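You operate a simulated robot arm through the tools that you are given. There is no shell and no other tool. Be economical: measure what you need, move in short steps, check, and stop when the job is done.

You run a simulated two-armed robot. Do the job below in one go: nothing can be reset, and whatever is moved stays where it is left.

## Task
Take the filter housing on the top of the blue cart and put it away on the top of the blue work table. Pick up the trailer adapter that says "7 PIN" from the top of the blue cart with one hand, pass it to the other hand and put it on the middle shelf of the can rack. Take the height gauge and leave it in the basin of the sink. Fetch the clean filter insert and stand it on top of the purple drink bottle. Put the green jug in the bowl of the wash stand. Put the green relay from the top of the grey counter on top of the blue flasher unit and the blue relay on the bottom shelf of the low rack. Do these in any order. Set down upright: filter housing, trailer adapter, clean filter insert, green jug.

It is judged by the outcome, as a careful person would: the job done as asked, and still so three seconds after it is handed in. It fails if anything else is knocked over, pushed out of place, dropped, spilled or broken.

## Robot
Two 6-joint arms with two-finger grippers on one trunk, on a base that drives. Base frame: it is fixed to the floor where the robot stands at the start and does not move with it; the origin is under the middle of the robot, x ahead of it, y to its left, z up. Units: mm, rad, N and s.
The left shoulder is at the start at [60, 143, 875], the right one opposite. With the tool pointing down near the work surface each hand reaches from about 320 to 720 mm from the robot's upright axis, wherever it stands, measured 20 degrees to its own side. Places, roughly: basin of the sink [-600, -2500, 700]; blue flasher unit [8500, 500, 1000]; bottom shelf of the low rack [6500, -1200, 200]; bowl of the wash stand (26x31 cm) [7020, -4780, 740]; clean filter insert (6x6x15 cm) [2500, -1900, 800]; filter housing [500, -250, 750]; green jug [8000, -2500, 1000]; height gauge [1500, -2000, 1000]; middle shelf of the can rack [-700, -800, 800]; purple drink bottle (8x8x15 cm) [2300, -2000, 800]; relay [8250, 500, 1000]; top of the blue work table [2000, -2200, 800]; trailer adapter [500, -250, 750]. Payload 2.45 kg a hand.
Tool frame (each hand has its own): the origin (TCP) lies between the finger pads and is the grasp point; the fingertips stand 26 mm ahead of it; z points along the fingers, y is the line along which they close. Largest opening 96 mm; the body of the gripper starts 69 mm behind the TCP.
Orientation is that of the tool frame in the base frame, as [roll, pitch, yaw] about the fixed x, y, z axes, in that order (R = Rz(yaw) Ry(pitch) Rx(roll)). With the fingers straight down and closing along the base's y, the tool's x points along the base's -x, its y along +y and its z along -z.

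## Interface
- The arms move only by the tool apply_moves. It takes "left_steps", "right_steps" or both (then of equal length, played together; a hand with none holds still); each is a list of rows, each a list of 7 numbers: the turn, a rotation vector about the tool's x, y, z in units of 4 degrees (1.0 is 4 degrees), then the shift along the tool's x, y, z in units of 25 mm (1.0 is 25 mm), then the finger opening in mm, from 0 to 96. In form: [[rx, ry, rz, dx, dy, dz, jaw], ...]. A call has 1 to 8 rows; each row shifts and turns the commanded pose from where the row before left it, along the tool's axes as they then stand. A call with a number of a shift or a turn outside -1 to 1 is refused whole. A row lasts 0.2 s, in which the tool goes at most 50 mm and 0.15 rad; a call with a longer step from one row to the next is refused whole, and so is a gripper value outside its range. A pose out of reach is approached as far as the arm can. The call stops where the force on the tool passes 40 N (or 10 N more than at its start, if that is more) or the arm is blocked; 0.2 s more then pass. The fingers move at their own pace and stop on an object; they squeeze with about 37 N. The grip force told is the motor's: it shows also when the fingers shut on nothing. Time passes only in rows, and 0.2 s behind the last, so rows that do not move let the fingers close. The reply holds the time, the measured pose of the TCP, the force on the tool along the base axes, the opening and the grip force, in the units named above and with some noise, with the torque about the TCP (base axes, N m) and any sound that the robot's microphone picked up, and new pictures: "show" is both (left out), scene, wrist or none (wrist: the cameras of the hands that moved).
- Cameras (640 x 400 px; columns grow to the right, rows downward): "scene" is now at [98.4, -63.8, 1473.1]; the picture's right is [-0.87, -0.50, 0.00], its down [-0.39, 0.68, -0.62] and it looks along [0.31, -0.54, -0.79] (base axes); focal length 214 px, centre (320, 200). "left" rides on the left gripper at [81, -3, -98] in its tool frame; the picture's right is [0.04, 1.00, 0.00], its down [-0.73, 0.03, -0.68] and it looks along [-0.68, 0.03, 0.73] (tool axes); focal length 256 px, centre (320, 200). "right" rides on the right gripper at [82, 3, -98] in its tool frame; the picture's right is [-0.04, 1.00, 0.00], its down [-0.73, -0.03, -0.68] and it looks along [-0.68, -0.03, 0.73] (tool axes); focal length 256 px, centre (320, 200). There is no depth. A picture from a camera that has moved, and an enlarged one, comes with that camera's place and axes in the base frame and with its lens.
- move_column(by): slides the trunk up (or, below 0, down) by that many mm; the arms and the scene camera ride with it, the base frame stays. It gives what a move gives, with no picture.
- base_move(legs): drives the robot by 1 to 6 legs, each [ahead, turn to the left] in mm and rad, along the robot's own axes; the way and the turn of a leg run together, so that a leg with both is an arc; at most 1500 mm and 3.142 rad a leg. The arms and the cameras ride along, it lands a little off, and it stops where it bumps. It gives what a move gives, and a new picture of the scene camera.
- head_to(pan, tilt): turns the head with the scene camera to pan (to the left, within 1.501 rad either way) and tilt (down, from -0.506 to 1.204), counted from straight ahead of the robot. It gives what a move gives, and a new picture of the scene camera.
- zoom(camera, box): a new picture of the part [left, top, right, bottom] of that camera's present view, enlarged. The clock stands still meanwhile.
- finish_job(): hands the job in; it is judged then, once.

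Work in short steps. Places have to be worked out from the pictures, the camera data and where the tool is seen: move nearer, look again, correct. Check each grasp and each placing, and mend what went wrong. You have 217 turns and 260 pictures in all, those below and enlarged ones among them. Open the grippers and draw the arms clear of the work before you hand the job in, unless the task says otherwise; then end with one line.

The tools are called after "Emit:" as a command line: name --argument value ..., lists and objects as JSON in quotes. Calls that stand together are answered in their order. apply_moves: Moves the arms, as the interface text tells. Its arguments: {"type":"object","properties":{"left_steps":{"type":"array","items":{"type":"array","items":{"type":"number"}}},"right_steps":{"type":"array","items":{"type":"array","items":{"type":"number"}}},"show":{"type":"string","enum":["both","scene","wrist","none"]}},"required":[]} The other tools are called the same way: move_column (by) slides the trunk up or down; base_move (legs) drives the base; head_to (pan, tilt) turns the head that bears the scene camera; zoom (camera, box) takes an enlarged picture of a part of a camera's view; finish_job () hands the job in.

At the start:

```text
time: 0.0
left_ee_pos: [435.2, -42.8, 1136.0]
left_tool_rot: [-3.139, -0.001, 3.14]
left_ft_force: [1.5, 0.6, 0.1]
left_moment: [0.03, 0.0, -0.02]
left_grip_width: 96.0
left_grip_force: 0.0
right_ee_pos: [384.0, -410.9, 1050.1]
right_tool_rot: [-3.141, -0.001, 3.139]
right_ft_force: [-0.1, -0.2, 0.2]
right_moment: [0.02, -0.05, -0.01]
right_grip_width: 95.9
right_grip_force: 0.0
trunk travel left (down, up): [-500.0, 90.0]
robot x, y, heading: [-1.3, -5.0, -0.004]
head pan, tilt: [-1.049, 0.902]
```

scene: 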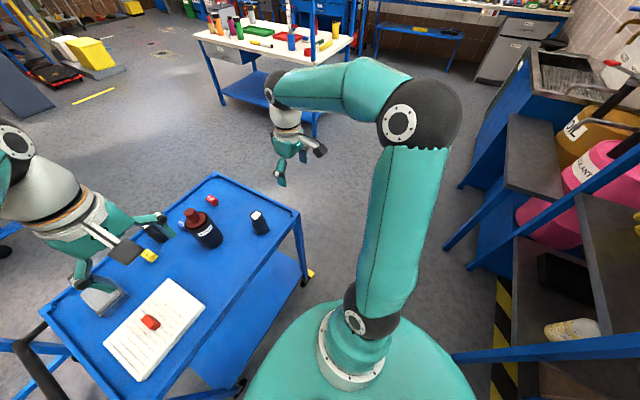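
right: 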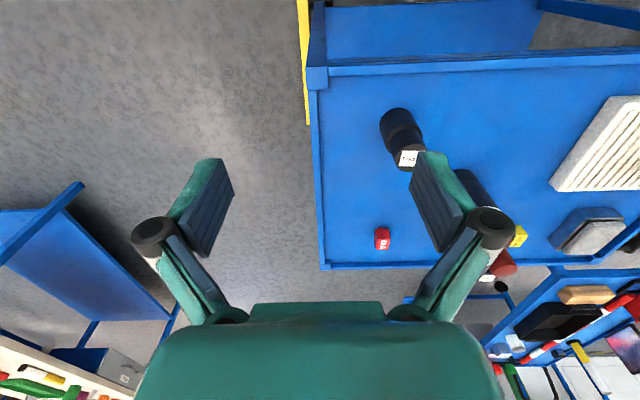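
left: 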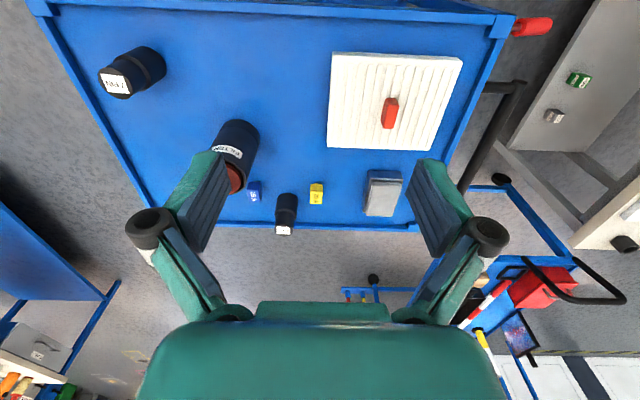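

I'll look closer at the cart to identify the items on it.

Emit:
zoom --camera "left" --box '[60, 20, 460, 270]'

Emit:
zoom --camera "scene" --box '[20, 160, 340, 360]'

```text
1.60 times, centred on (260, 145) of left
camera zoom: at [354.7, -46.5, 1233.3], right [-0.04, 1.0, 0.0], down [0.73, 0.03, 0.68], along [0.68, 0.03, -0.73], focal length 410 px, centre (416, 288)
```

zoom: 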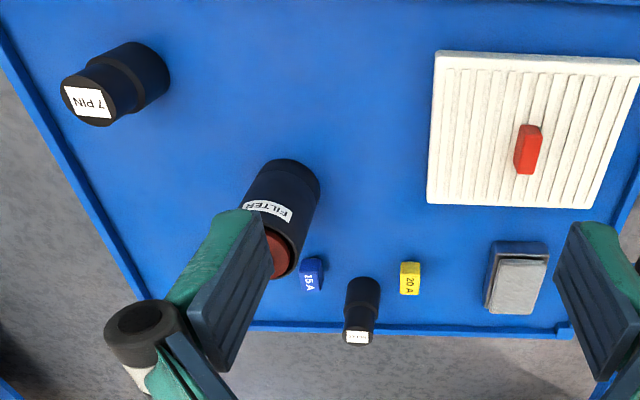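

```text
2.00 times, centred on (180, 260) of scene
camera zoom: at [98.4, -63.8, 1473.1], right [-0.87, -0.5, 0.0], down [-0.39, 0.68, -0.62], along [0.31, -0.54, -0.79], focal length 429 px, centre (600, 80)
```

zoom: 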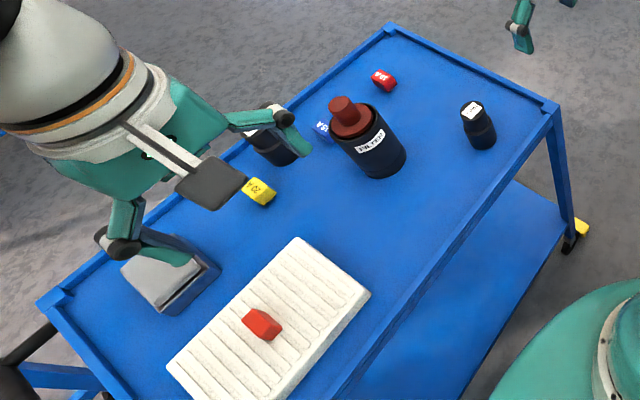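

The 7 PIN adapter sits around (481,-308), top z≈888, with the cart top near 805. I'll bring the right hand above it.

Emit:
apply_moves --right_steps '[[0, 0, 0, -0.78, 0.82, 0.4, 96], [0, 0, 0, -0.78, 0.82, 0.4, 96], [0, 0, 0, -0.78, 0.82, 0.4, 96], [0, 0, 0, -0.78, 0.82, 0.4, 96], [0, 0, 0, -0.78, 0.82, 0.4, 96]]' --show "wrist"

Emit:
head_to --pan -1.5 --tilt 0.45

```text
time: 1.2
left_ee_pos: [437.3, -43.4, 1135.3]
left_tool_rot: [-3.14, -0.002, 3.141]
left_ft_force: [0.5, 0.2, 0.2]
left_moment: [-0.01, 0.03, 0.02]
left_grip_width: 96.1
left_grip_force: 0.1
right_ee_pos: [482.3, -307.9, 997.2]
right_tool_rot: [-3.141, -0.001, 3.139]
right_ft_force: [0.2, 0.7, -1.6]
right_moment: [-0.01, -0.02, -0.01]
right_grip_width: 96.2
right_grip_force: 0.1
trunk travel left (down, up): [-500.0, 90.0]
robot x, y, heading: [3.4, 1.2, -0.003]
head pan, tilt: [-1.049, 0.902]
camera right: at [401.0, -304.2, 1097.5], right [0.04, 1.0, 0.0], down [0.73, -0.03, 0.68], along [0.68, -0.03, -0.73], focal length 256 px, centre (320, 200)
```

right: 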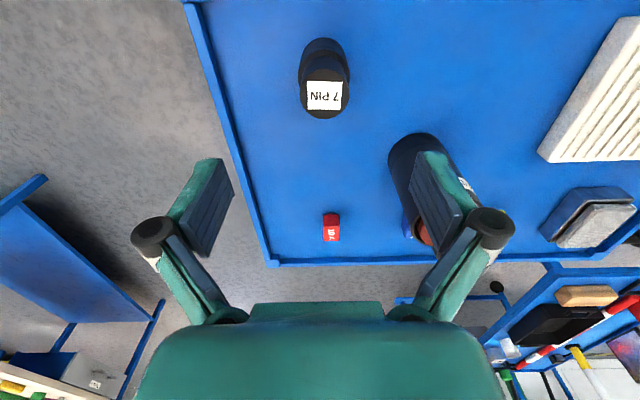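

```text
time: 2.1
left_ee_pos: [437.5, -43.0, 1134.8]
left_tool_rot: [3.142, 0.001, 3.14]
left_ft_force: [0.0, -0.1, 0.2]
left_moment: [0.02, 0.01, -0.01]
left_grip_width: 96.5
left_grip_force: 0.1
right_ee_pos: [481.2, -308.4, 1000.4]
right_tool_rot: [3.141, 0.0, 3.141]
right_ft_force: [-0.4, -0.7, -0.6]
right_moment: [-0.03, -0.01, 0.0]
right_grip_width: 95.8
right_grip_force: 0.2
trunk travel left (down, up): [-500.0, 90.0]
robot x, y, heading: [-3.1, 1.0, 0.001]
head pan, tilt: [-1.499, 0.45]
camera scene: at [67.6, -90.3, 1511.5], right [-1.0, -0.07, 0.0], down [-0.03, 0.43, -0.9], along [0.07, -0.9, -0.44], focal length 214 px, centre (320, 200)
```

scene: 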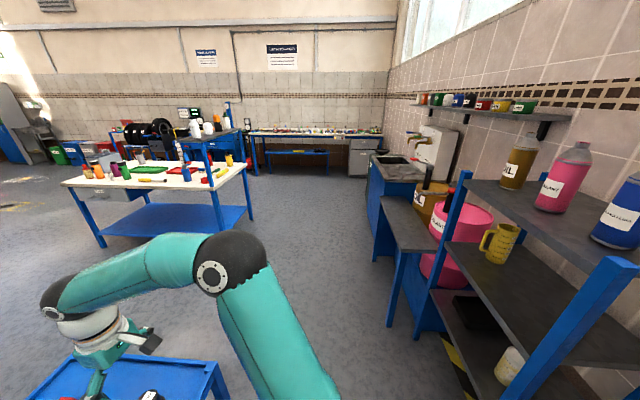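

The adapter is centred at about (481,-305). Descending so the TCP is about 18 mm below its top, then closing the fingers.

Emit:
apply_moves --right_steps '[[0, 0, 0, 0, 0.1, 1, 96], [0, 0, 0, 0, 0, 1, 96], [0, 0, 0, 0, 0, 1, 96], [0, 0, 0, 0, 0, 1, 96], [0, 0, 0, 0, 0, 1, 96], [0, 0, 0, 0, 0, 0.2, 96]]' --show "wrist"

```text
time: 3.5
left_ee_pos: [436.3, -42.4, 1135.9]
left_tool_rot: [-3.142, 0.001, 3.139]
left_ft_force: [0.1, -0.2, 0.8]
left_moment: [0.01, 0.0, 0.03]
left_grip_width: 96.3
left_grip_force: 0.0
right_ee_pos: [482.6, -306.0, 873.3]
right_tool_rot: [3.14, 0.0, 3.14]
right_ft_force: [-0.1, 1.3, 0.3]
right_moment: [-0.01, -0.02, 0.03]
right_grip_width: 95.9
right_grip_force: 0.1
trunk travel left (down, up): [-500.0, 90.0]
robot x, y, heading: [3.2, 0.7, 0.006]
head pan, tilt: [-1.499, 0.45]
camera right: at [400.4, -301.4, 970.1], right [0.04, 1.0, 0.0], down [0.73, -0.03, 0.68], along [0.68, -0.03, -0.73], focal length 256 px, centre (320, 200)
```

right: 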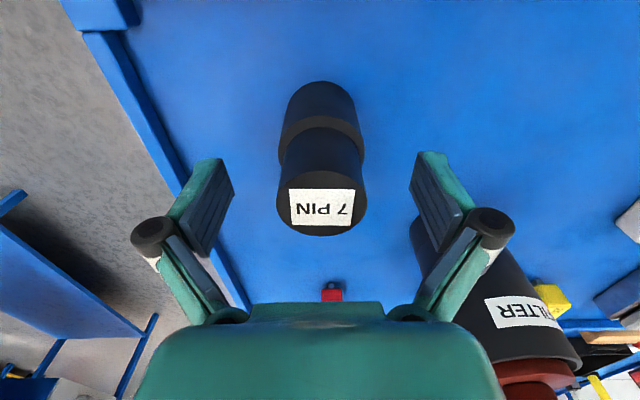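

Aligned; closing on the adapter.

Emit:
apply_moves --right_steps '[[0, 0, 0, 0, 0, 0, 30], [0, 0, 0, 0, 0, 0, 20], [0, 0, 0, 0, 0, 0, 20], [0, 0, 0, 0, 0, -0.4, 20], [0, 0, 0, 0, 0, -1, 20], [0, 0, 0, 0, 0, -1, 20], [0, 0, 0, 0, 0, -1, 20], [0, 0, 0, 0, 0, -1, 20]]' --show "wrist"

```text
time: 5.3
left_ee_pos: [435.7, -42.1, 1134.8]
left_tool_rot: [-3.141, 0.001, -3.141]
left_ft_force: [0.3, -1.3, 0.5]
left_moment: [-0.03, 0.01, 0.01]
left_grip_width: 95.9
left_grip_force: 0.1
right_ee_pos: [482.9, -305.6, 980.7]
right_tool_rot: [3.14, -0.002, 3.14]
right_ft_force: [-0.9, -0.3, -1.2]
right_moment: [0.0, -0.03, -0.03]
right_grip_width: 47.1
right_grip_force: 36.8
trunk travel left (down, up): [-500.0, 90.0]
robot x, y, heading: [-3.1, 2.1, 0.001]
head pan, tilt: [-1.499, 0.45]
camera right: at [400.5, -301.6, 1079.2], right [0.04, 1.0, 0.0], down [0.73, -0.03, 0.68], along [0.68, -0.03, -0.73], focal length 256 px, centre (320, 200)
```

right: 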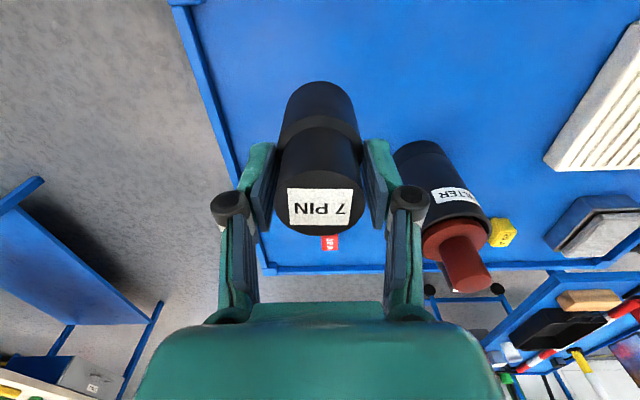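

Adapter is held. Now I turn the left hand to point forward (for a side grip on the lower part) while raising the right hand.

Emit:
apply_moves --left_steps '[[0, -1, 0, 0, 0, 0, 96], [0, -1, 0, 0, 0, 0, 96], [0, -1, 0, 0, 0, 0, 96], [0, -1, 0, 0, 0, 0, 96], [0, -1, 0, 0, 0, 0, 96], [0, -1, 0, 0, 0, 0, 96], [0, -1, 0, 0, 0, 0, 96], [0, -1, 0, 0, 0, 0, 96]]' --right_steps '[[0, 0, 0, 0, 0, -1, 20], [0, 0, 0, 0, 0, -1, 20], [0, 0, 0, 0, 0, -1, 20], [0, 0, 0, 0, 0, -1, 20], [0, 0, 0, 0, 0, 0, 20], [0, 0, 0, 0, 0, 0, 20], [0, 0, 0, 0, 0, 0, 20], [0, 0, 0, 0, 0, 0, 20]]' --show "none"

Emit:
apply_moves --left_steps '[[0, -1, 0, 0, 0, 0, 96], [0, -1, 0, 0, 0, 0, 96], [0, -1, 0, 0, 0, 0, 96], [0, -1, 0, 0, 0, 0, 96], [0, -1, 0, 0, 0, 0, 96], [0, -1, 0, 0, 0, 0, 96], [0, -1, 0, 0, 0, 0, 96], [0, -1, 0, 0, 0, 0, 96]]' --show "none"

Emit:
apply_moves --left_steps '[[0, -1, 0, 0, 0, 0, 96], [0, -1, 0, 0, 0, 0, 96], [0, -1, 0, 0, 0, 0, 96], [0, -1, 0, 0, 0, 0, 96], [0, -1, 0, 0, 0, 0, 96], [0, -1, 0, 0, 0, 0, 96], [0, -0.5, 0, 0, 0, 0, 96]]' --show "wrist"

```text
time: 7.1
left_ee_pos: [435.0, -42.9, 1135.1]
left_tool_rot: [-3.141, 0.559, -3.14]
left_ft_force: [-0.7, 0.9, 0.1]
left_moment: [-0.01, 0.01, 0.02]
left_grip_width: 96.0
left_grip_force: 0.2
right_ee_pos: [482.5, -305.7, 1081.6]
right_tool_rot: [3.142, -0.001, 3.139]
right_ft_force: [-0.1, 0.2, -0.5]
right_moment: [0.01, -0.01, -0.02]
right_grip_width: 46.7
right_grip_force: 37.0
trunk travel left (down, up): [-500.0, 90.0]
robot x, y, heading: [1.9, -2.6, 0.004]
head pan, tilt: [-1.499, 0.45]
```

```text
time: 8.9
left_ee_pos: [436.6, -42.3, 1135.0]
left_tool_rot: [-3.14, 1.12, -3.139]
left_ft_force: [0.0, 0.2, -0.3]
left_moment: [0.01, -0.01, -0.02]
left_grip_width: 96.1
left_grip_force: 0.0
right_ee_pos: [481.9, -305.5, 1081.7]
right_tool_rot: [-3.14, 0.001, 3.142]
right_ft_force: [-0.1, -0.4, -1.6]
right_moment: [0.0, 0.0, -0.03]
right_grip_width: 46.7
right_grip_force: 37.0
trunk travel left (down, up): [-500.0, 90.0]
robot x, y, heading: [2.4, 1.4, -0.004]
head pan, tilt: [-1.499, 0.45]
```

```text
time: 10.5
left_ee_pos: [436.6, -43.6, 1135.9]
left_tool_rot: [-1.284, 1.569, -1.287]
left_ft_force: [0.1, -0.6, 0.0]
left_moment: [0.03, -0.02, 0.01]
left_grip_width: 96.0
left_grip_force: 0.1
right_ee_pos: [482.0, -305.7, 1080.3]
right_tool_rot: [3.141, 0.0, 3.138]
right_ft_force: [-0.2, 0.2, -1.7]
right_moment: [-0.01, 0.04, -0.01]
right_grip_width: 46.8
right_grip_force: 36.9
trunk travel left (down, up): [-500.0, 90.0]
robot x, y, heading: [3.0, -1.1, -0.0]
head pan, tilt: [-1.499, 0.45]
camera left: at [337.9, -47.1, 1053.8], right [0.0, 1.0, -0.04], down [-0.68, 0.03, 0.73], along [0.73, 0.03, 0.68], focal length 256 px, centre (320, 200)
```

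left: 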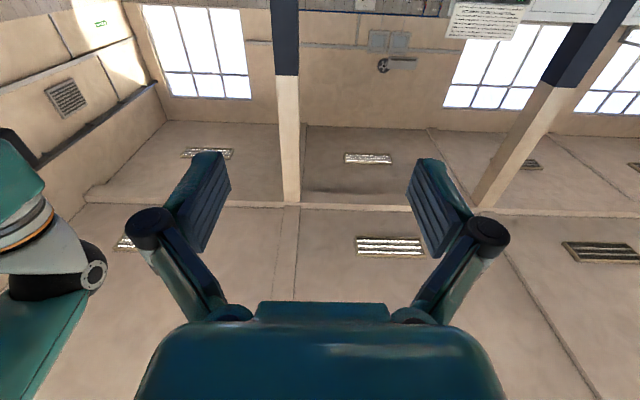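

Left hand now points forward. Bringing the right hand with the adapter to about y=-120 while the left backs to a pre-grasp pose below and behind it.

Emit:
apply_moves --left_steps '[[0, 0, 0, 0.525, -0.385, -0.43, 96], [0, 0, 0, 0.525, -0.385, -0.43, 96], [0, 0, 0, 0.525, -0.385, -0.43, 96], [0, 0, 0, 0.525, -0.385, -0.43, 96], [0, 0, 0, 0.525, -0.385, -0.43, 96], [0, 0, 0, 0.525, -0.385, -0.43, 96], [0, 0, 0, 0.525, -0.385, -0.43, 96], [0, 0, 0, 0.525, -0.385, -0.43, 96]]' --right_steps '[[0, 0, 0, 0, 0.93, 0, 20], [0, 0, 0, 0, 0.93, 0, 20], [0, 0, 0, 0, 0.93, 0, 20], [0, 0, 0, 0, 0.93, 0, 20], [0, 0, 0, 0, 0.93, 0, 20], [0, 0, 0, 0, 0.93, 0, 20], [0, 0, 0, 0, 0.93, 0, 20], [0, 0, 0, 0, 0.93, 0, 20]]' --show "wrist"

```text
time: 11.7
left_ee_pos: [417.9, -30.7, 1115.9]
left_tool_rot: [-1.536, 1.416, -1.392]
left_ft_force: [-0.2, 0.0, 0.0]
left_moment: [-0.02, 0.01, -0.02]
left_grip_width: 96.2
left_grip_force: 0.0
right_ee_pos: [483.6, -192.0, 1082.2]
right_tool_rot: [-3.141, -0.002, -3.142]
right_ft_force: [-0.4, 0.2, -0.8]
right_moment: [-0.03, 0.0, -0.02]
right_grip_width: 46.9
right_grip_force: 37.1
trunk travel left (down, up): [-500.0, 90.0]
robot x, y, heading: [-1.9, -1.7, -0.001]
head pan, tilt: [-1.499, 0.45]
stopped in row 6 (left hand): the arm was blocked; the commanded pose is now the measured one
camera right: at [400.4, -187.1, 1179.8], right [0.04, 1.0, 0.0], down [0.73, -0.03, 0.68], along [0.68, -0.03, -0.73], focal length 256 px, centre (320, 200)
camera left: at [322.5, -61.0, 1036.6], right [-0.14, 0.97, -0.19], down [-0.7, 0.04, 0.72], along [0.7, 0.23, 0.67], focal length 256 px, centre (320, 200)
```

right: 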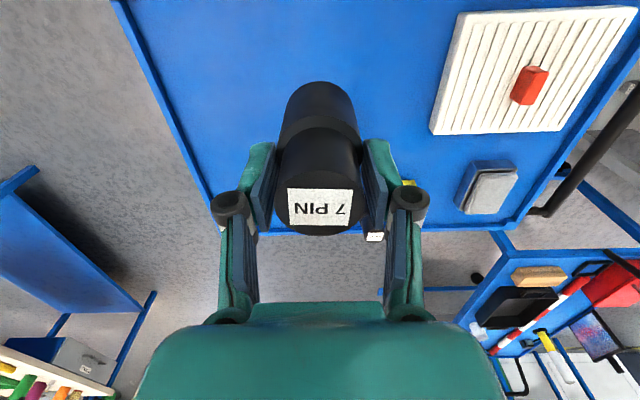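
left: 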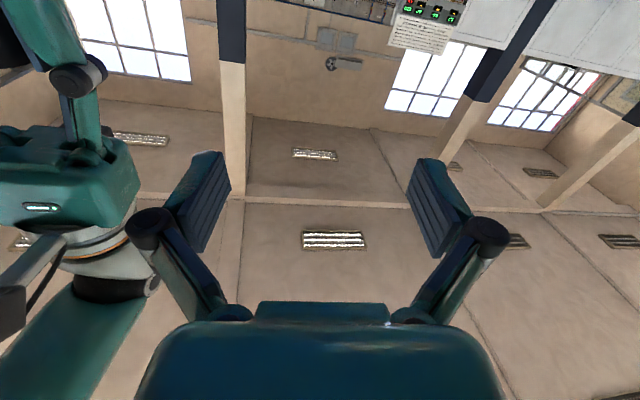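

The left arm was blocked (pointing forward too near the body). I'll move it farther out to about (560,0,950), restoring its orientation; the right will then lower the adapter between its fingers.

Emit:
apply_moves --left_steps '[[0.26, 0, 0.275, 0.5, 0.2, 0.71, 96], [0.26, 0, 0.275, 0.83, 0.2, 0.71, 96], [0.26, 0, 0.275, 0.83, 0.2, 0.71, 96], [0.26, 0, 0.275, 0.83, 0.2, 0.71, 96], [0.26, 0, 0.275, 0.83, 0.2, 0.71, 96], [0.26, 0, 0.275, 0.83, 0.2, 0.71, 96], [0.26, 0, 0.275, 0.83, 0.2, 0.71, 96], [0.26, 0, 0.275, 0.83, 0.2, 0.71, 96]]' --show "none"

Emit:
head_to --pan -0.3 --tilt 0.9

```text
time: 13.5
left_ee_pos: [559.5, 6.3, 953.3]
left_tool_rot: [0.316, 1.555, 0.311]
left_ft_force: [0.9, -0.2, 0.3]
left_moment: [-0.03, 0.04, -0.01]
left_grip_width: 95.6
left_grip_force: 0.0
right_ee_pos: [482.4, -192.4, 1080.4]
right_tool_rot: [3.141, -0.003, 3.14]
right_ft_force: [-0.1, -0.7, -1.2]
right_moment: [-0.05, 0.02, 0.0]
right_grip_width: 46.6
right_grip_force: 37.3
trunk travel left (down, up): [-500.0, 90.0]
robot x, y, heading: [-0.9, -0.1, -0.002]
head pan, tilt: [-1.499, 0.45]
```

```text
time: 14.9
left_ee_pos: [557.2, 7.9, 955.0]
left_tool_rot: [0.286, 1.554, 0.283]
left_ft_force: [-0.4, -0.3, -0.7]
left_moment: [0.01, -0.01, 0.0]
left_grip_width: 96.2
left_grip_force: 0.0
right_ee_pos: [482.8, -191.3, 1081.9]
right_tool_rot: [-3.14, -0.001, 3.141]
right_ft_force: [0.0, 0.0, -1.1]
right_moment: [-0.02, 0.02, 0.01]
right_grip_width: 46.9
right_grip_force: 37.2
trunk travel left (down, up): [-500.0, 90.0]
robot x, y, heading: [0.7, 0.2, -0.0]
head pan, tilt: [-0.3, 0.901]
camera scene: at [133.1, -20.9, 1473.2], right [-0.3, -0.96, 0.0], down [-0.75, 0.23, -0.62], along [0.59, -0.18, -0.78], focal length 214 px, centre (320, 200)
```

scene: 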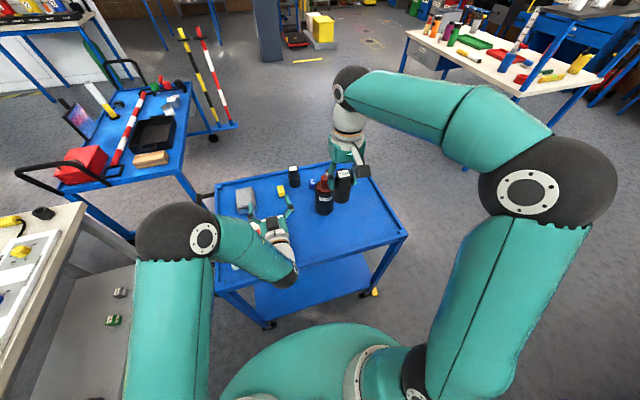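

Now moving the right hand over the left fingers (8 rows), then lowering.

Emit:
apply_moves --right_steps '[[0, 0, 0, -0.373, 0.99, 0, 20], [0, 0, 0, -0.373, 0.99, 0, 20], [0, 0, 0, -0.373, 0.99, 0, 20], [0, 0, 0, -0.373, 0.99, 0, 20], [0, 0, 0, -0.373, 0.99, 0, 20], [0, 0, 0, -0.373, 0.99, 0, 20], [0, 0, 0, -0.373, 0.99, 0, 20], [0, 0, 0, -0.373, 0.99, 0, 20]]' --show "both"

```text
time: 16.7
left_ee_pos: [559.7, 7.3, 954.1]
left_tool_rot: [0.273, 1.553, 0.269]
left_ft_force: [0.1, -0.2, 0.3]
left_moment: [-0.01, 0.03, -0.01]
left_grip_width: 95.9
left_grip_force: 0.0
right_ee_pos: [557.6, 9.4, 1080.5]
right_tool_rot: [-3.141, -0.002, -3.139]
right_ft_force: [-0.1, -1.5, -1.0]
right_moment: [-0.02, 0.0, 0.01]
right_grip_width: 46.4
right_grip_force: 36.9
trunk travel left (down, up): [-500.0, 90.0]
robot x, y, heading: [1.8, -3.0, -0.0]
head pan, tilt: [-0.3, 0.901]
camera scene: at [133.9, -20.1, 1473.1], right [-0.3, -0.96, 0.0], down [-0.75, 0.23, -0.62], along [0.59, -0.18, -0.78], focal length 214 px, centre (320, 200)
camera right: at [476.2, 13.3, 1179.2], right [0.04, 1.0, 0.0], down [0.74, -0.03, 0.68], along [0.68, -0.03, -0.74], focal length 256 px, centre (320, 200)
```

scene: 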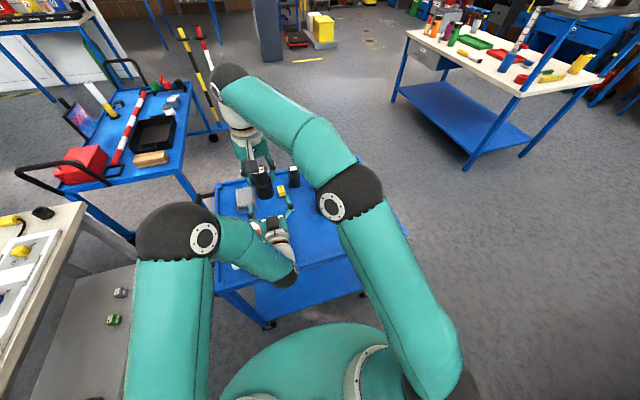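
right: 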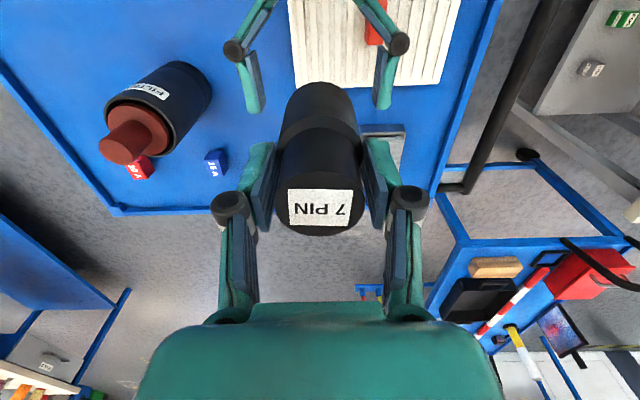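

Lined up. Lowering the adapter between the left fingers, then closing the left.

Emit:
apply_moves --right_steps '[[0, 0, 0, 0, 0, 1, 20], [0, 0, 0, 0, 0, 1, 20], [0, 0, 0, 0, 0, 1, 20], [0, 0, 0, 0, 0, 0.08, 20], [0, 0, 0, 0, 0, 0, 20], [0, 0, 0, 0, 0, 0, 20], [0, 0, 0, 0, 0, 0, 20]]' --left_steps '[[0, 0, 0, 0, 0, 0, 96], [0, 0, 0, 0, 0, 0, 96], [0, 0, 0, 0, 0, 0, 96], [0, 0, 0, 0, 0, 0, 96], [0, 0, 0, 0, 0, 0, 60], [0, 0, 0, 0, 0, 0, 20], [0, 0, 0, 0, 0, 0, 20]]' --show "wrist"

```text
time: 18.3
left_ee_pos: [557.7, 8.5, 955.5]
left_tool_rot: [0.228, 1.555, 0.225]
left_ft_force: [-3.1, 4.7, 1.1]
left_moment: [-0.44, 0.0, -0.03]
left_grip_width: 45.1
left_grip_force: 36.8
right_ee_pos: [556.4, 8.7, 1003.4]
right_tool_rot: [-3.139, -0.002, 3.14]
right_ft_force: [1.3, -3.9, -2.3]
right_moment: [0.27, -0.12, 0.03]
right_grip_width: 46.8
right_grip_force: 37.3
trunk travel left (down, up): [-500.0, 90.0]
robot x, y, heading: [-1.1, 2.4, 0.003]
head pan, tilt: [-0.3, 0.901]
camera right: at [475.2, 11.7, 1102.1], right [0.04, 1.0, 0.0], down [0.73, -0.03, 0.68], along [0.68, -0.03, -0.73], focal length 256 px, centre (320, 200)
camera left: at [461.5, 4.2, 872.7], right [0.0, 1.0, -0.04], down [-0.69, 0.03, 0.72], along [0.72, 0.02, 0.69], focal length 256 px, centre (320, 200)
```

right: 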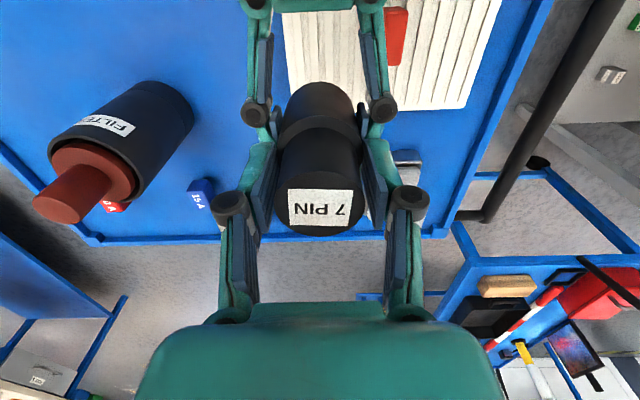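
left: 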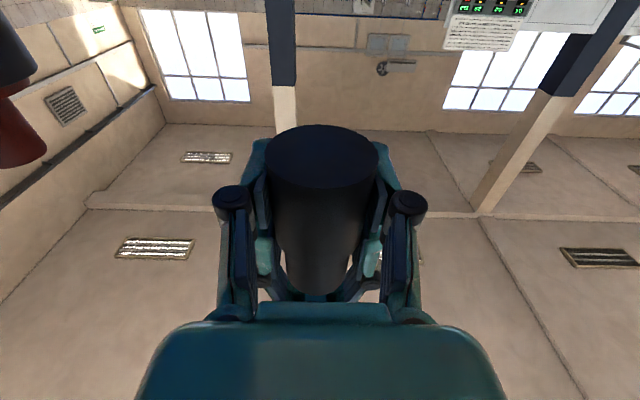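

Left holds it (45 mm, 37 N). Releasing the right hand and raising it, then taking the left aside and up.

Emit:
apply_moves --right_steps '[[0, 0, 0, 0, 0, 0, 96], [0, 0, 0, 0, 0, 0, 96], [0, 0, 0, 0, 0, 0, 96], [0, 0, 0, 0, 0, -1, 96], [0, 0, 0, 0, 0, -1, 96], [0, 0, 0, 0, 0, -1, 96], [0, 0, 0, 0, 0, -1, 96]]' --show "none"

Emit:
apply_moves --left_steps '[[0, 0, 0, 0, 1, 0, 20], [0, 0, 0, -1, 1, 0, 20], [0, 0, 0, -1, 1, 0, 20], [0, 0, 0, 0, 0, 0, 20], [0, 0, 0, 0, 0, 0, 20], [0, 0, 0, 0, 0, 0, 20], [0, 0, 0, 0, 0, 0, 20], [0, 0, 0, 0, 0, 0, 20]]' --right_steps '[[0, 0, 0, -0.15, -0.97, 0, 96], [0, 0, 0, -0.15, -0.97, 0, 96], [0, 0, 0, -0.15, -0.97, 0, 96], [0, 0, 0, -0.15, -0.97, 0, 96], [0, 0, 0, -0.15, -0.97, 0, 96], [0, 0, 0, -0.15, -0.97, 0, 96], [0, 0, 0, -0.15, -0.97, 0, 96], [0, 0, 0, -0.15, -0.97, 0, 96]]' --show "wrist"

```text
time: 19.9
left_ee_pos: [559.0, 7.0, 955.6]
left_tool_rot: [0.284, 1.554, 0.278]
left_ft_force: [-0.2, 0.0, -0.4]
left_moment: [0.03, -0.01, -0.02]
left_grip_width: 44.8
left_grip_force: 36.8
right_ee_pos: [556.2, 8.3, 1105.9]
right_tool_rot: [-3.14, -0.001, 3.141]
right_ft_force: [0.3, 0.5, -0.5]
right_moment: [0.0, -0.04, 0.01]
right_grip_width: 95.7
right_grip_force: 0.1
trunk travel left (down, up): [-500.0, 90.0]
robot x, y, heading: [-0.7, 0.5, 0.005]
head pan, tilt: [-0.3, 0.901]
```

```text
time: 21.7
left_ee_pos: [555.7, 81.4, 1006.1]
left_tool_rot: [0.321, 1.554, 0.317]
left_ft_force: [-0.1, 0.2, 0.0]
left_moment: [0.0, -0.01, 0.0]
left_grip_width: 45.1
left_grip_force: 36.9
right_ee_pos: [585.6, -187.3, 1103.9]
right_tool_rot: [-3.14, -0.001, -3.141]
right_ft_force: [0.4, -0.4, -1.0]
right_moment: [-0.01, 0.0, 0.0]
right_grip_width: 96.0
right_grip_force: 0.2
trunk travel left (down, up): [-500.0, 90.0]
robot x, y, heading: [0.9, -1.6, 0.006]
head pan, tilt: [-0.3, 0.901]
camera right: at [504.4, -183.9, 1201.6], right [0.04, 1.0, 0.0], down [0.73, -0.03, 0.68], along [0.68, -0.03, -0.74], focal length 256 px, centre (320, 200)
camera left: at [459.6, 78.6, 923.5], right [0.0, 1.0, -0.04], down [-0.69, 0.03, 0.72], along [0.72, 0.02, 0.69], focal length 256 px, centre (320, 200)
```

right: 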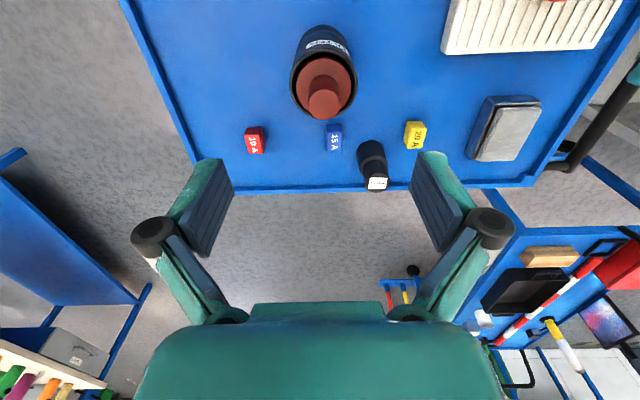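
left: 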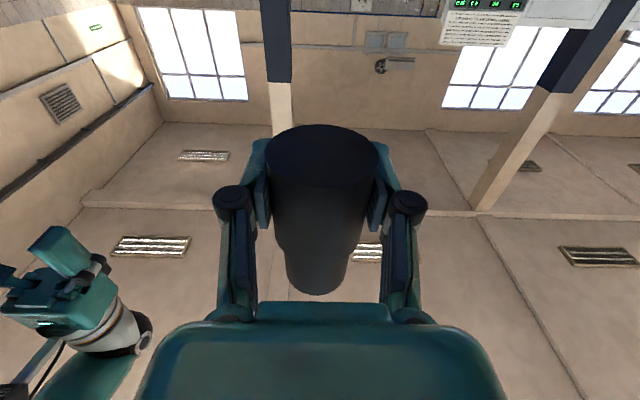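

Housing rim is at about (595,-184), z≈933, diameter 66, with the red piece up to 973. Descending to z≈917.

Emit:
apply_moves --right_steps '[[0, 0, 0, -0.36, 0.12, 0.94, 96], [0, 0, 0, 0, 0, 0.94, 96], [0, 0, 0, 0, 0, 0.94, 96], [0, 0, 0, 0, 0, 0.94, 96], [0, 0, 0, 0, 0, 0.94, 96], [0, 0, 0, 0, 0, 0.94, 96], [0, 0, 0, 0, 0, 0.94, 96], [0, 0, 0, 0, 0, 0.9, 96]]' --show "wrist"

```text
time: 23.5
left_ee_pos: [556.7, 81.8, 1005.5]
left_tool_rot: [0.305, 1.556, 0.301]
left_ft_force: [-0.5, 0.7, -0.9]
left_moment: [0.02, -0.02, 0.03]
left_grip_width: 45.0
left_grip_force: 36.9
right_ee_pos: [596.3, -183.5, 916.7]
right_tool_rot: [-3.14, -0.002, -3.141]
right_ft_force: [-1.0, -0.7, 1.2]
right_moment: [0.0, 0.01, -0.01]
right_grip_width: 96.1
right_grip_force: 0.1
trunk travel left (down, up): [-500.0, 90.0]
robot x, y, heading: [1.3, 2.4, 0.001]
head pan, tilt: [-0.3, 0.901]
camera right: at [515.5, -179.2, 1014.7], right [0.04, 1.0, 0.0], down [0.73, -0.03, 0.68], along [0.68, -0.03, -0.73], focal length 256 px, centre (320, 200)
```

right: 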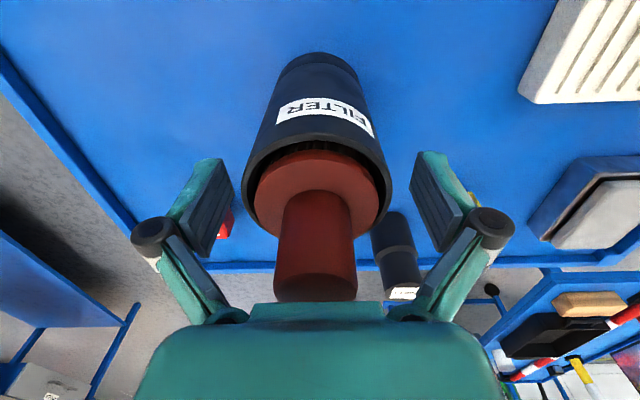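

Good alignment; gripping the housing and lifting.

Emit:
apply_moves --right_steps '[[0, 0, 0, 0, 0, 0, 60], [0, 0, 0, 0, 0, 0, 40], [0, 0, 0, 0, 0, 0, 40], [0, 0, 0, 0, 0, -0.3, 40], [0, 0, 0, 0, 0, -0.6, 40], [0, 0, 0, 0, 0, -1, 40], [0, 0, 0, 0, 0, -1, 40], [0, 0, 0, 0, 0, -1, 40]]' --show "wrist"

```text
time: 25.3
left_ee_pos: [555.7, 81.8, 1006.0]
left_tool_rot: [0.293, 1.555, 0.289]
left_ft_force: [0.0, -0.2, -1.3]
left_moment: [-0.02, 0.01, 0.01]
left_grip_width: 44.8
left_grip_force: 36.9
right_ee_pos: [594.0, -181.7, 1015.7]
right_tool_rot: [-3.141, -0.001, -3.142]
right_ft_force: [0.5, 0.1, -3.0]
right_moment: [0.0, 0.02, -0.01]
right_grip_width: 70.0
right_grip_force: 36.4
trunk travel left (down, up): [-500.0, 90.0]
robot x, y, heading: [-1.2, 3.1, 0.003]
head pan, tilt: [-0.3, 0.901]
camera right: at [513.5, -178.2, 1113.7], right [0.04, 1.0, 0.0], down [0.73, -0.03, 0.68], along [0.68, -0.03, -0.74], focal length 256 px, centre (320, 200)
```

right: 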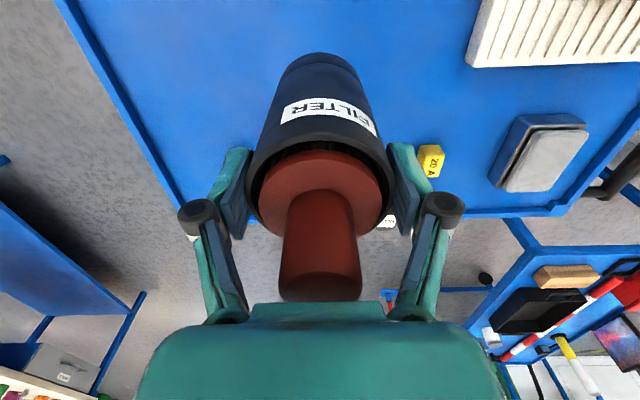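

Housing secured (70 mm). I'll tuck the right hand in a little, then turn to face -y to look at the can rack.

Emit:
apply_moves --right_steps '[[0, 0, 0, 0, 0, -1, 40], [0, 0, 0, 0.5, 0, -1, 40], [0, 0, 0, 1, 0, 0, 40], [0, 0, 0, 1, 0, 0, 40], [0, 0, 0, 1, -1, 0, 40], [0, 0, 0, 1, -1, 0, 40]]' --show "none"

Emit:
base_move --legs '[[0, -1.57]]'

Emit:
head_to --pan -0.9 --tilt 0.5

```text
time: 26.7
left_ee_pos: [555.5, 80.2, 1007.6]
left_tool_rot: [0.301, 1.556, 0.297]
left_ft_force: [-0.4, -0.3, -1.4]
left_moment: [0.0, 0.01, 0.02]
left_grip_width: 45.0
left_grip_force: 37.6
right_ee_pos: [482.4, -233.7, 1066.6]
right_tool_rot: [3.141, 0.002, -3.141]
right_ft_force: [-0.4, -0.8, -3.3]
right_moment: [0.0, 0.03, 0.03]
right_grip_width: 69.8
right_grip_force: 37.0
trunk travel left (down, up): [-500.0, 90.0]
robot x, y, heading: [-1.5, -1.6, -0.002]
head pan, tilt: [-0.3, 0.901]
```

```text
time: 30.2
left_ee_pos: [303.7, -477.5, 1005.2]
left_tool_rot: [0.517, 1.557, -0.637]
left_ft_force: [-0.9, 0.2, -2.1]
left_moment: [0.01, -0.02, 0.04]
left_grip_width: 44.9
left_grip_force: 36.8
right_ee_pos: [-13.7, -540.7, 1065.5]
right_tool_rot: [3.138, -0.004, 1.989]
right_ft_force: [-0.1, -0.6, -3.4]
right_moment: [0.01, -0.03, -0.04]
right_grip_width: 70.1
right_grip_force: 37.0
trunk travel left (down, up): [-500.0, 90.0]
robot x, y, heading: [48.1, 22.9, -1.186]
head pan, tilt: [-0.3, 0.901]
heard: snap
stopped in leg 1: the robot was blocked; the commanded pose is now the measured one
camera scene: at [75.3, -112.1, 1472.9], right [-1.0, -0.08, 0.0], down [-0.07, 0.78, -0.62], along [0.05, -0.62, -0.79], focal length 214 px, centre (320, 200)
```

scene: 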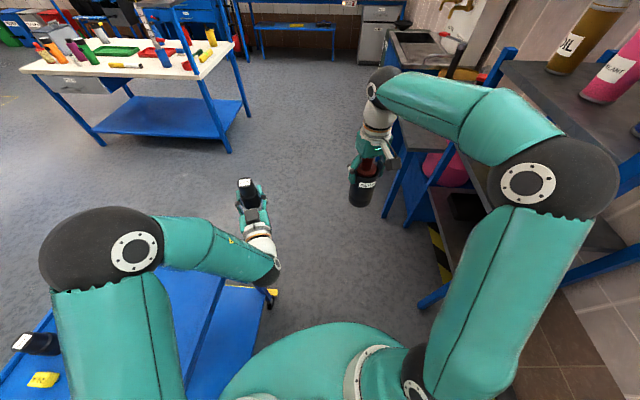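

```text
time: 31.2
left_ee_pos: [305.4, -475.9, 1006.3]
left_tool_rot: [0.323, 1.557, -0.83]
left_ft_force: [0.1, 0.6, -1.1]
left_moment: [0.0, -0.02, -0.01]
left_grip_width: 44.7
left_grip_force: 37.6
right_ee_pos: [-12.4, -538.4, 1066.7]
right_tool_rot: [3.141, -0.002, 1.989]
right_ft_force: [-0.5, 0.3, -2.9]
right_moment: [0.03, -0.04, -0.01]
right_grip_width: 69.6
right_grip_force: 37.4
trunk travel left (down, up): [-500.0, 90.0]
robot x, y, heading: [47.0, 20.5, -1.188]
head pan, tilt: [-0.901, 0.499]
camera scene: at [26.2, -113.6, 1507.0], right [-0.87, 0.49, 0.0], down [0.24, 0.42, -0.88], along [-0.43, -0.76, -0.48], focal length 214 px, centre (320, 200)
```

scene: 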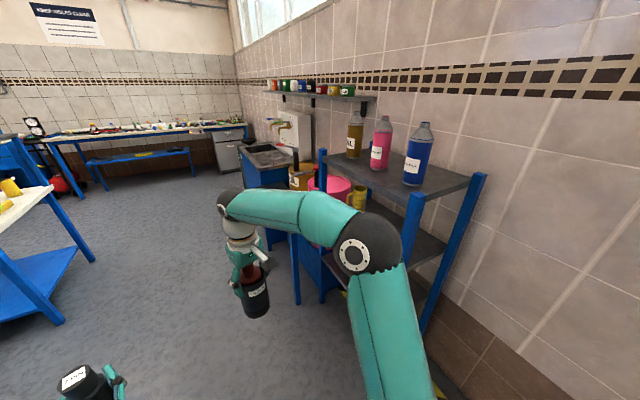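

Blocked and a "snap" was heard. I must see what was touched: looking toward the cart on the left first.

Emit:
head_to --pan 0.9 --tilt 0.8

Emit:
head_to --pan -1.4 --tilt 0.9

```text
time: 33.0
left_ee_pos: [304.6, -476.0, 1007.1]
left_tool_rot: [0.326, 1.556, -0.826]
left_ft_force: [0.3, 0.8, -0.9]
left_moment: [0.0, 0.01, 0.03]
left_grip_width: 44.6
left_grip_force: 36.9
right_ee_pos: [-11.4, -538.4, 1066.5]
right_tool_rot: [-3.141, -0.002, 1.989]
right_ft_force: [0.0, -0.2, -3.1]
right_moment: [-0.03, 0.03, -0.02]
right_grip_width: 70.1
right_grip_force: 36.8
trunk travel left (down, up): [-500.0, 90.0]
robot x, y, heading: [48.5, 22.5, -1.187]
head pan, tilt: [0.901, 0.799]
camera scene: at [148.3, -57.2, 1481.1], right [-0.28, -0.96, 0.0], down [-0.69, 0.2, -0.7], along [0.67, -0.2, -0.72], focal length 214 px, centre (320, 200)
```

scene: 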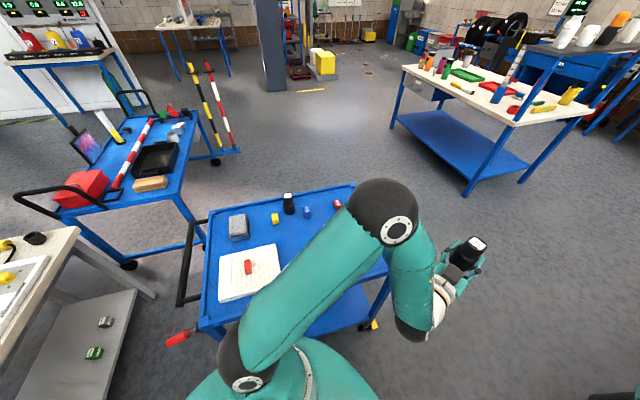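

```text
time: 35.1
left_ee_pos: [305.6, -477.9, 1007.2]
left_tool_rot: [0.327, 1.557, -0.826]
left_ft_force: [0.3, 0.7, -1.5]
left_moment: [-0.01, 0.02, 0.01]
left_grip_width: 44.5
left_grip_force: 36.5
right_ee_pos: [-11.3, -538.0, 1067.7]
right_tool_rot: [-3.141, -0.003, 1.988]
right_ft_force: [-0.6, -1.0, -3.4]
right_moment: [-0.01, -0.01, 0.0]
right_grip_width: 69.8
right_grip_force: 37.1
trunk travel left (down, up): [-500.0, 90.0]
robot x, y, heading: [50.4, 25.0, -1.189]
head pan, tilt: [-1.4, 0.901]
camera scene: at [6.8, -74.4, 1473.2], right [-0.53, 0.85, 0.0], down [0.67, 0.41, -0.62], along [-0.53, -0.33, -0.78], focal length 214 px, centre (320, 200)
```

scene: 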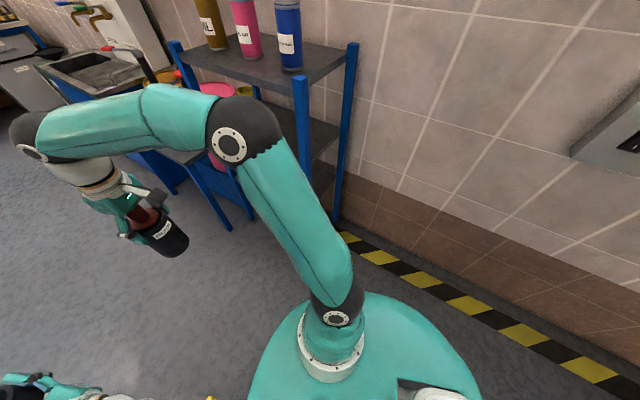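

The right elbow is against the can rack's post; everything visible still stands. I'll turn back left a bit to free it and re-view the rack.

Emit:
base_move --legs '[[0, 0.25]]'

Emit:
apply_moves --left_steps '[[0, 0, 0, 0, 1, 0, 20], [0, 0, 0, 0, 1, 0, 20], [0, 0, 0, 0, 1, 0, 20], [0, 0, 0, 0, 1, 0, 20], [0, 0, 0, 0, 0, 0, 20], [0, 0, 0, 0, 0, 0, 20], [0, 0, 0, 0, 0, 0, 20]]' --right_steps '[[0, 0, 0, 0, 0, 0, 40], [0, 0, 0, 0, 0.3, 0, 40], [0, 0, 0, 0, 1, 0, 40], [0, 0, 0, 0, 1, 0, 40], [0, 0, 0, 0, 1, 0, 40], [0, 0, 0, 0, 1, 0, 40], [0, 0, 0, 0, 1, 0, 40]]' --show "scene"

```text
time: 36.4
left_ee_pos: [420.6, -396.3, 1006.2]
left_tool_rot: [0.324, 1.558, -0.575]
left_ft_force: [0.0, -0.7, -0.8]
left_moment: [-0.01, -0.05, -0.01]
left_grip_width: 44.6
left_grip_force: 37.0
right_ee_pos: [129.8, -533.6, 1067.2]
right_tool_rot: [-3.141, -0.003, 2.24]
right_ft_force: [-0.4, 0.6, -3.4]
right_moment: [0.04, 0.0, 0.01]
right_grip_width: 69.5
right_grip_force: 37.3
trunk travel left (down, up): [-500.0, 90.0]
robot x, y, heading: [38.1, 11.4, -0.935]
head pan, tilt: [-1.4, 0.901]
camera scene: at [22.2, -87.8, 1473.2], right [-0.72, 0.69, 0.0], down [0.54, 0.57, -0.62], along [-0.43, -0.45, -0.78], focal length 214 px, centre (320, 200)
```

scene: 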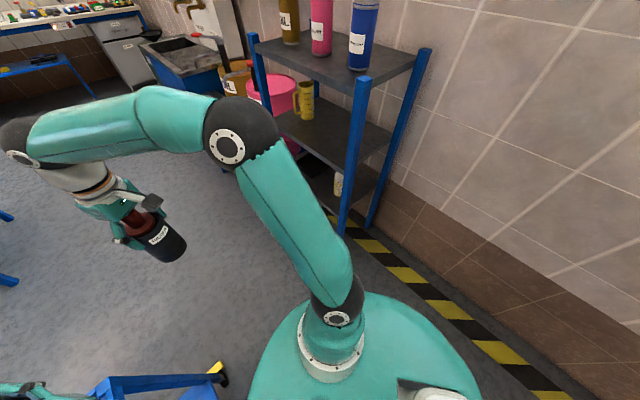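

```text
time: 38.0
left_ee_pos: [470.8, -343.9, 1018.8]
left_tool_rot: [0.401, 1.56, -0.489]
left_ft_force: [0.1, 0.4, -0.9]
left_moment: [0.0, 0.0, 0.0]
left_grip_width: 44.2
left_grip_force: 36.7
left hand out of reach, approached as far as the arm can: row 3, 4
right_ee_pos: [234.0, -452.7, 1068.9]
right_tool_rot: [3.141, -0.002, 2.241]
right_ft_force: [-0.7, -0.4, -3.5]
right_moment: [0.0, 0.0, 0.0]
right_grip_width: 70.0
right_grip_force: 36.7
trunk travel left (down, up): [-500.0, 90.0]
robot x, y, heading: [39.9, 15.6, -0.937]
head pan, tilt: [-1.4, 0.901]
camera scene: at [22.5, -87.3, 1473.2], right [-0.72, 0.69, 0.0], down [0.54, 0.57, -0.62], along [-0.43, -0.45, -0.78], focal length 214 px, centre (320, 200)
```

scene: 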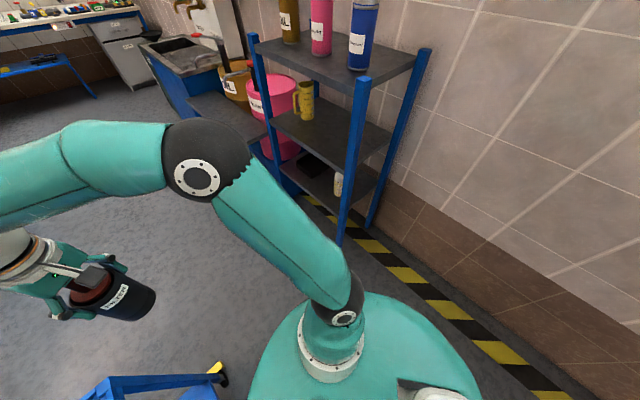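

The rack's near post is actually at about (-635,-550), so the elbow probably wasn't touching it. With the right elbow now tucked, I try turning right in a modest step and check.

Emit:
base_move --legs '[[0, -0.6]]'

```text
time: 40.3
left_ee_pos: [190.6, -528.0, 1018.2]
left_tool_rot: [0.48, 1.561, -1.013]
left_ft_force: [0.1, -0.9, -1.4]
left_moment: [-0.06, -0.01, -0.03]
left_grip_width: 44.4
left_grip_force: 37.1
right_ee_pos: [-66.6, -484.6, 1067.1]
right_tool_rot: [-3.14, -0.002, 1.639]
right_ft_force: [0.3, -0.8, -1.9]
right_moment: [0.01, -0.01, -0.01]
right_grip_width: 69.5
right_grip_force: 37.1
trunk travel left (down, up): [-500.0, 90.0]
robot x, y, heading: [63.6, 13.3, -1.529]
head pan, tilt: [-1.4, 0.901]
camera scene: at [-4.8, -62.0, 1473.2], right [-0.21, 0.98, 0.0], down [0.77, 0.17, -0.62], along [-0.61, -0.13, -0.78], focal length 214 px, centre (320, 200)
```

scene: 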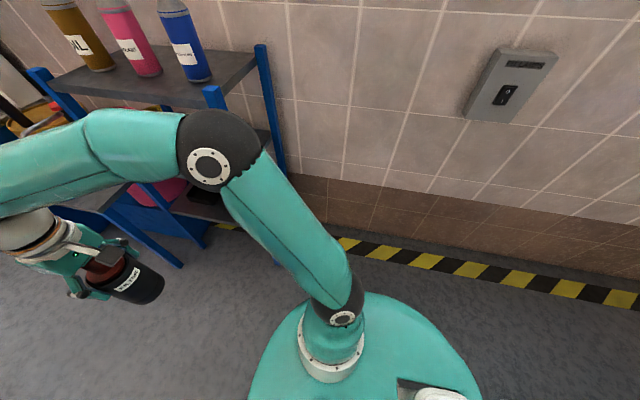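

Clear now. Driving forward ~640 and then turning right to face the rack.

Emit:
base_move --legs '[[640, 0], [0, -1.6]]'

Emit:
head_to --pan 0 --tilt 0.6

```text
time: 45.5
left_ee_pos: [-0.2, -1171.1, 1020.0]
left_tool_rot: [0.645, 1.559, -1.218]
left_ft_force: [-0.8, 0.5, -0.5]
left_moment: [0.02, 0.0, 0.05]
left_grip_width: 43.9
left_grip_force: 36.5
right_ee_pos: [-221.8, -1035.7, 1067.5]
right_tool_rot: [3.138, -0.002, 1.271]
right_ft_force: [-1.0, 0.6, -2.9]
right_moment: [-0.01, -0.07, 0.0]
right_grip_width: 69.5
right_grip_force: 37.0
trunk travel left (down, up): [-500.0, 90.0]
robot x, y, heading: [85.2, -621.3, -1.806]
head pan, tilt: [-1.4, 0.901]
stopped in leg 2: the robot was blocked; the commanded pose is now the measured one
camera scene: at [-7.1, -672.2, 1473.1], right [0.06, 1.0, 0.0], down [0.78, -0.05, -0.62], along [-0.62, 0.04, -0.79], focal length 214 px, centre (320, 200)
```

scene: 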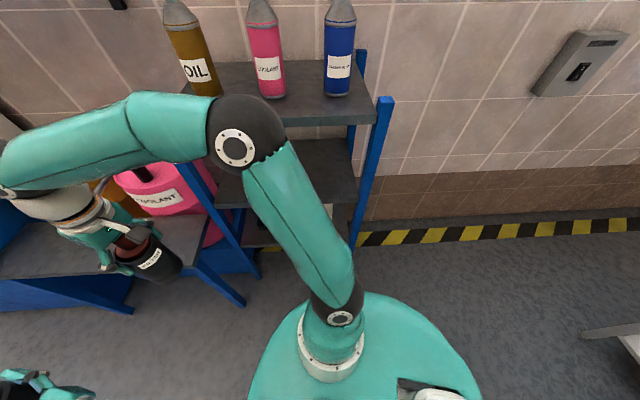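

```text
time: 47.0
left_ee_pos: [3.2, -1175.0, 1018.6]
left_tool_rot: [0.53, 1.562, -1.333]
left_ft_force: [0.8, 0.1, -0.7]
left_moment: [0.01, -0.01, -0.01]
left_grip_width: 44.0
left_grip_force: 37.0
right_ee_pos: [-218.8, -1037.6, 1068.0]
right_tool_rot: [3.141, -0.001, 1.271]
right_ft_force: [0.1, -0.5, -2.7]
right_moment: [0.01, -0.02, 0.01]
right_grip_width: 69.1
right_grip_force: 37.4
trunk travel left (down, up): [-500.0, 90.0]
robot x, y, heading: [83.9, -627.1, -1.805]
head pan, tilt: [0.0, 0.6]
camera scene: at [50.3, -766.5, 1497.9], right [-0.97, 0.23, 0.0], down [0.13, 0.55, -0.82], along [-0.19, -0.8, -0.57], focal length 214 px, centre (320, 200)
```

scene: 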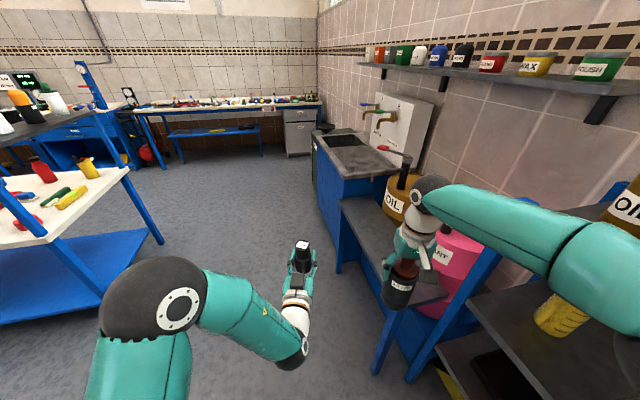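

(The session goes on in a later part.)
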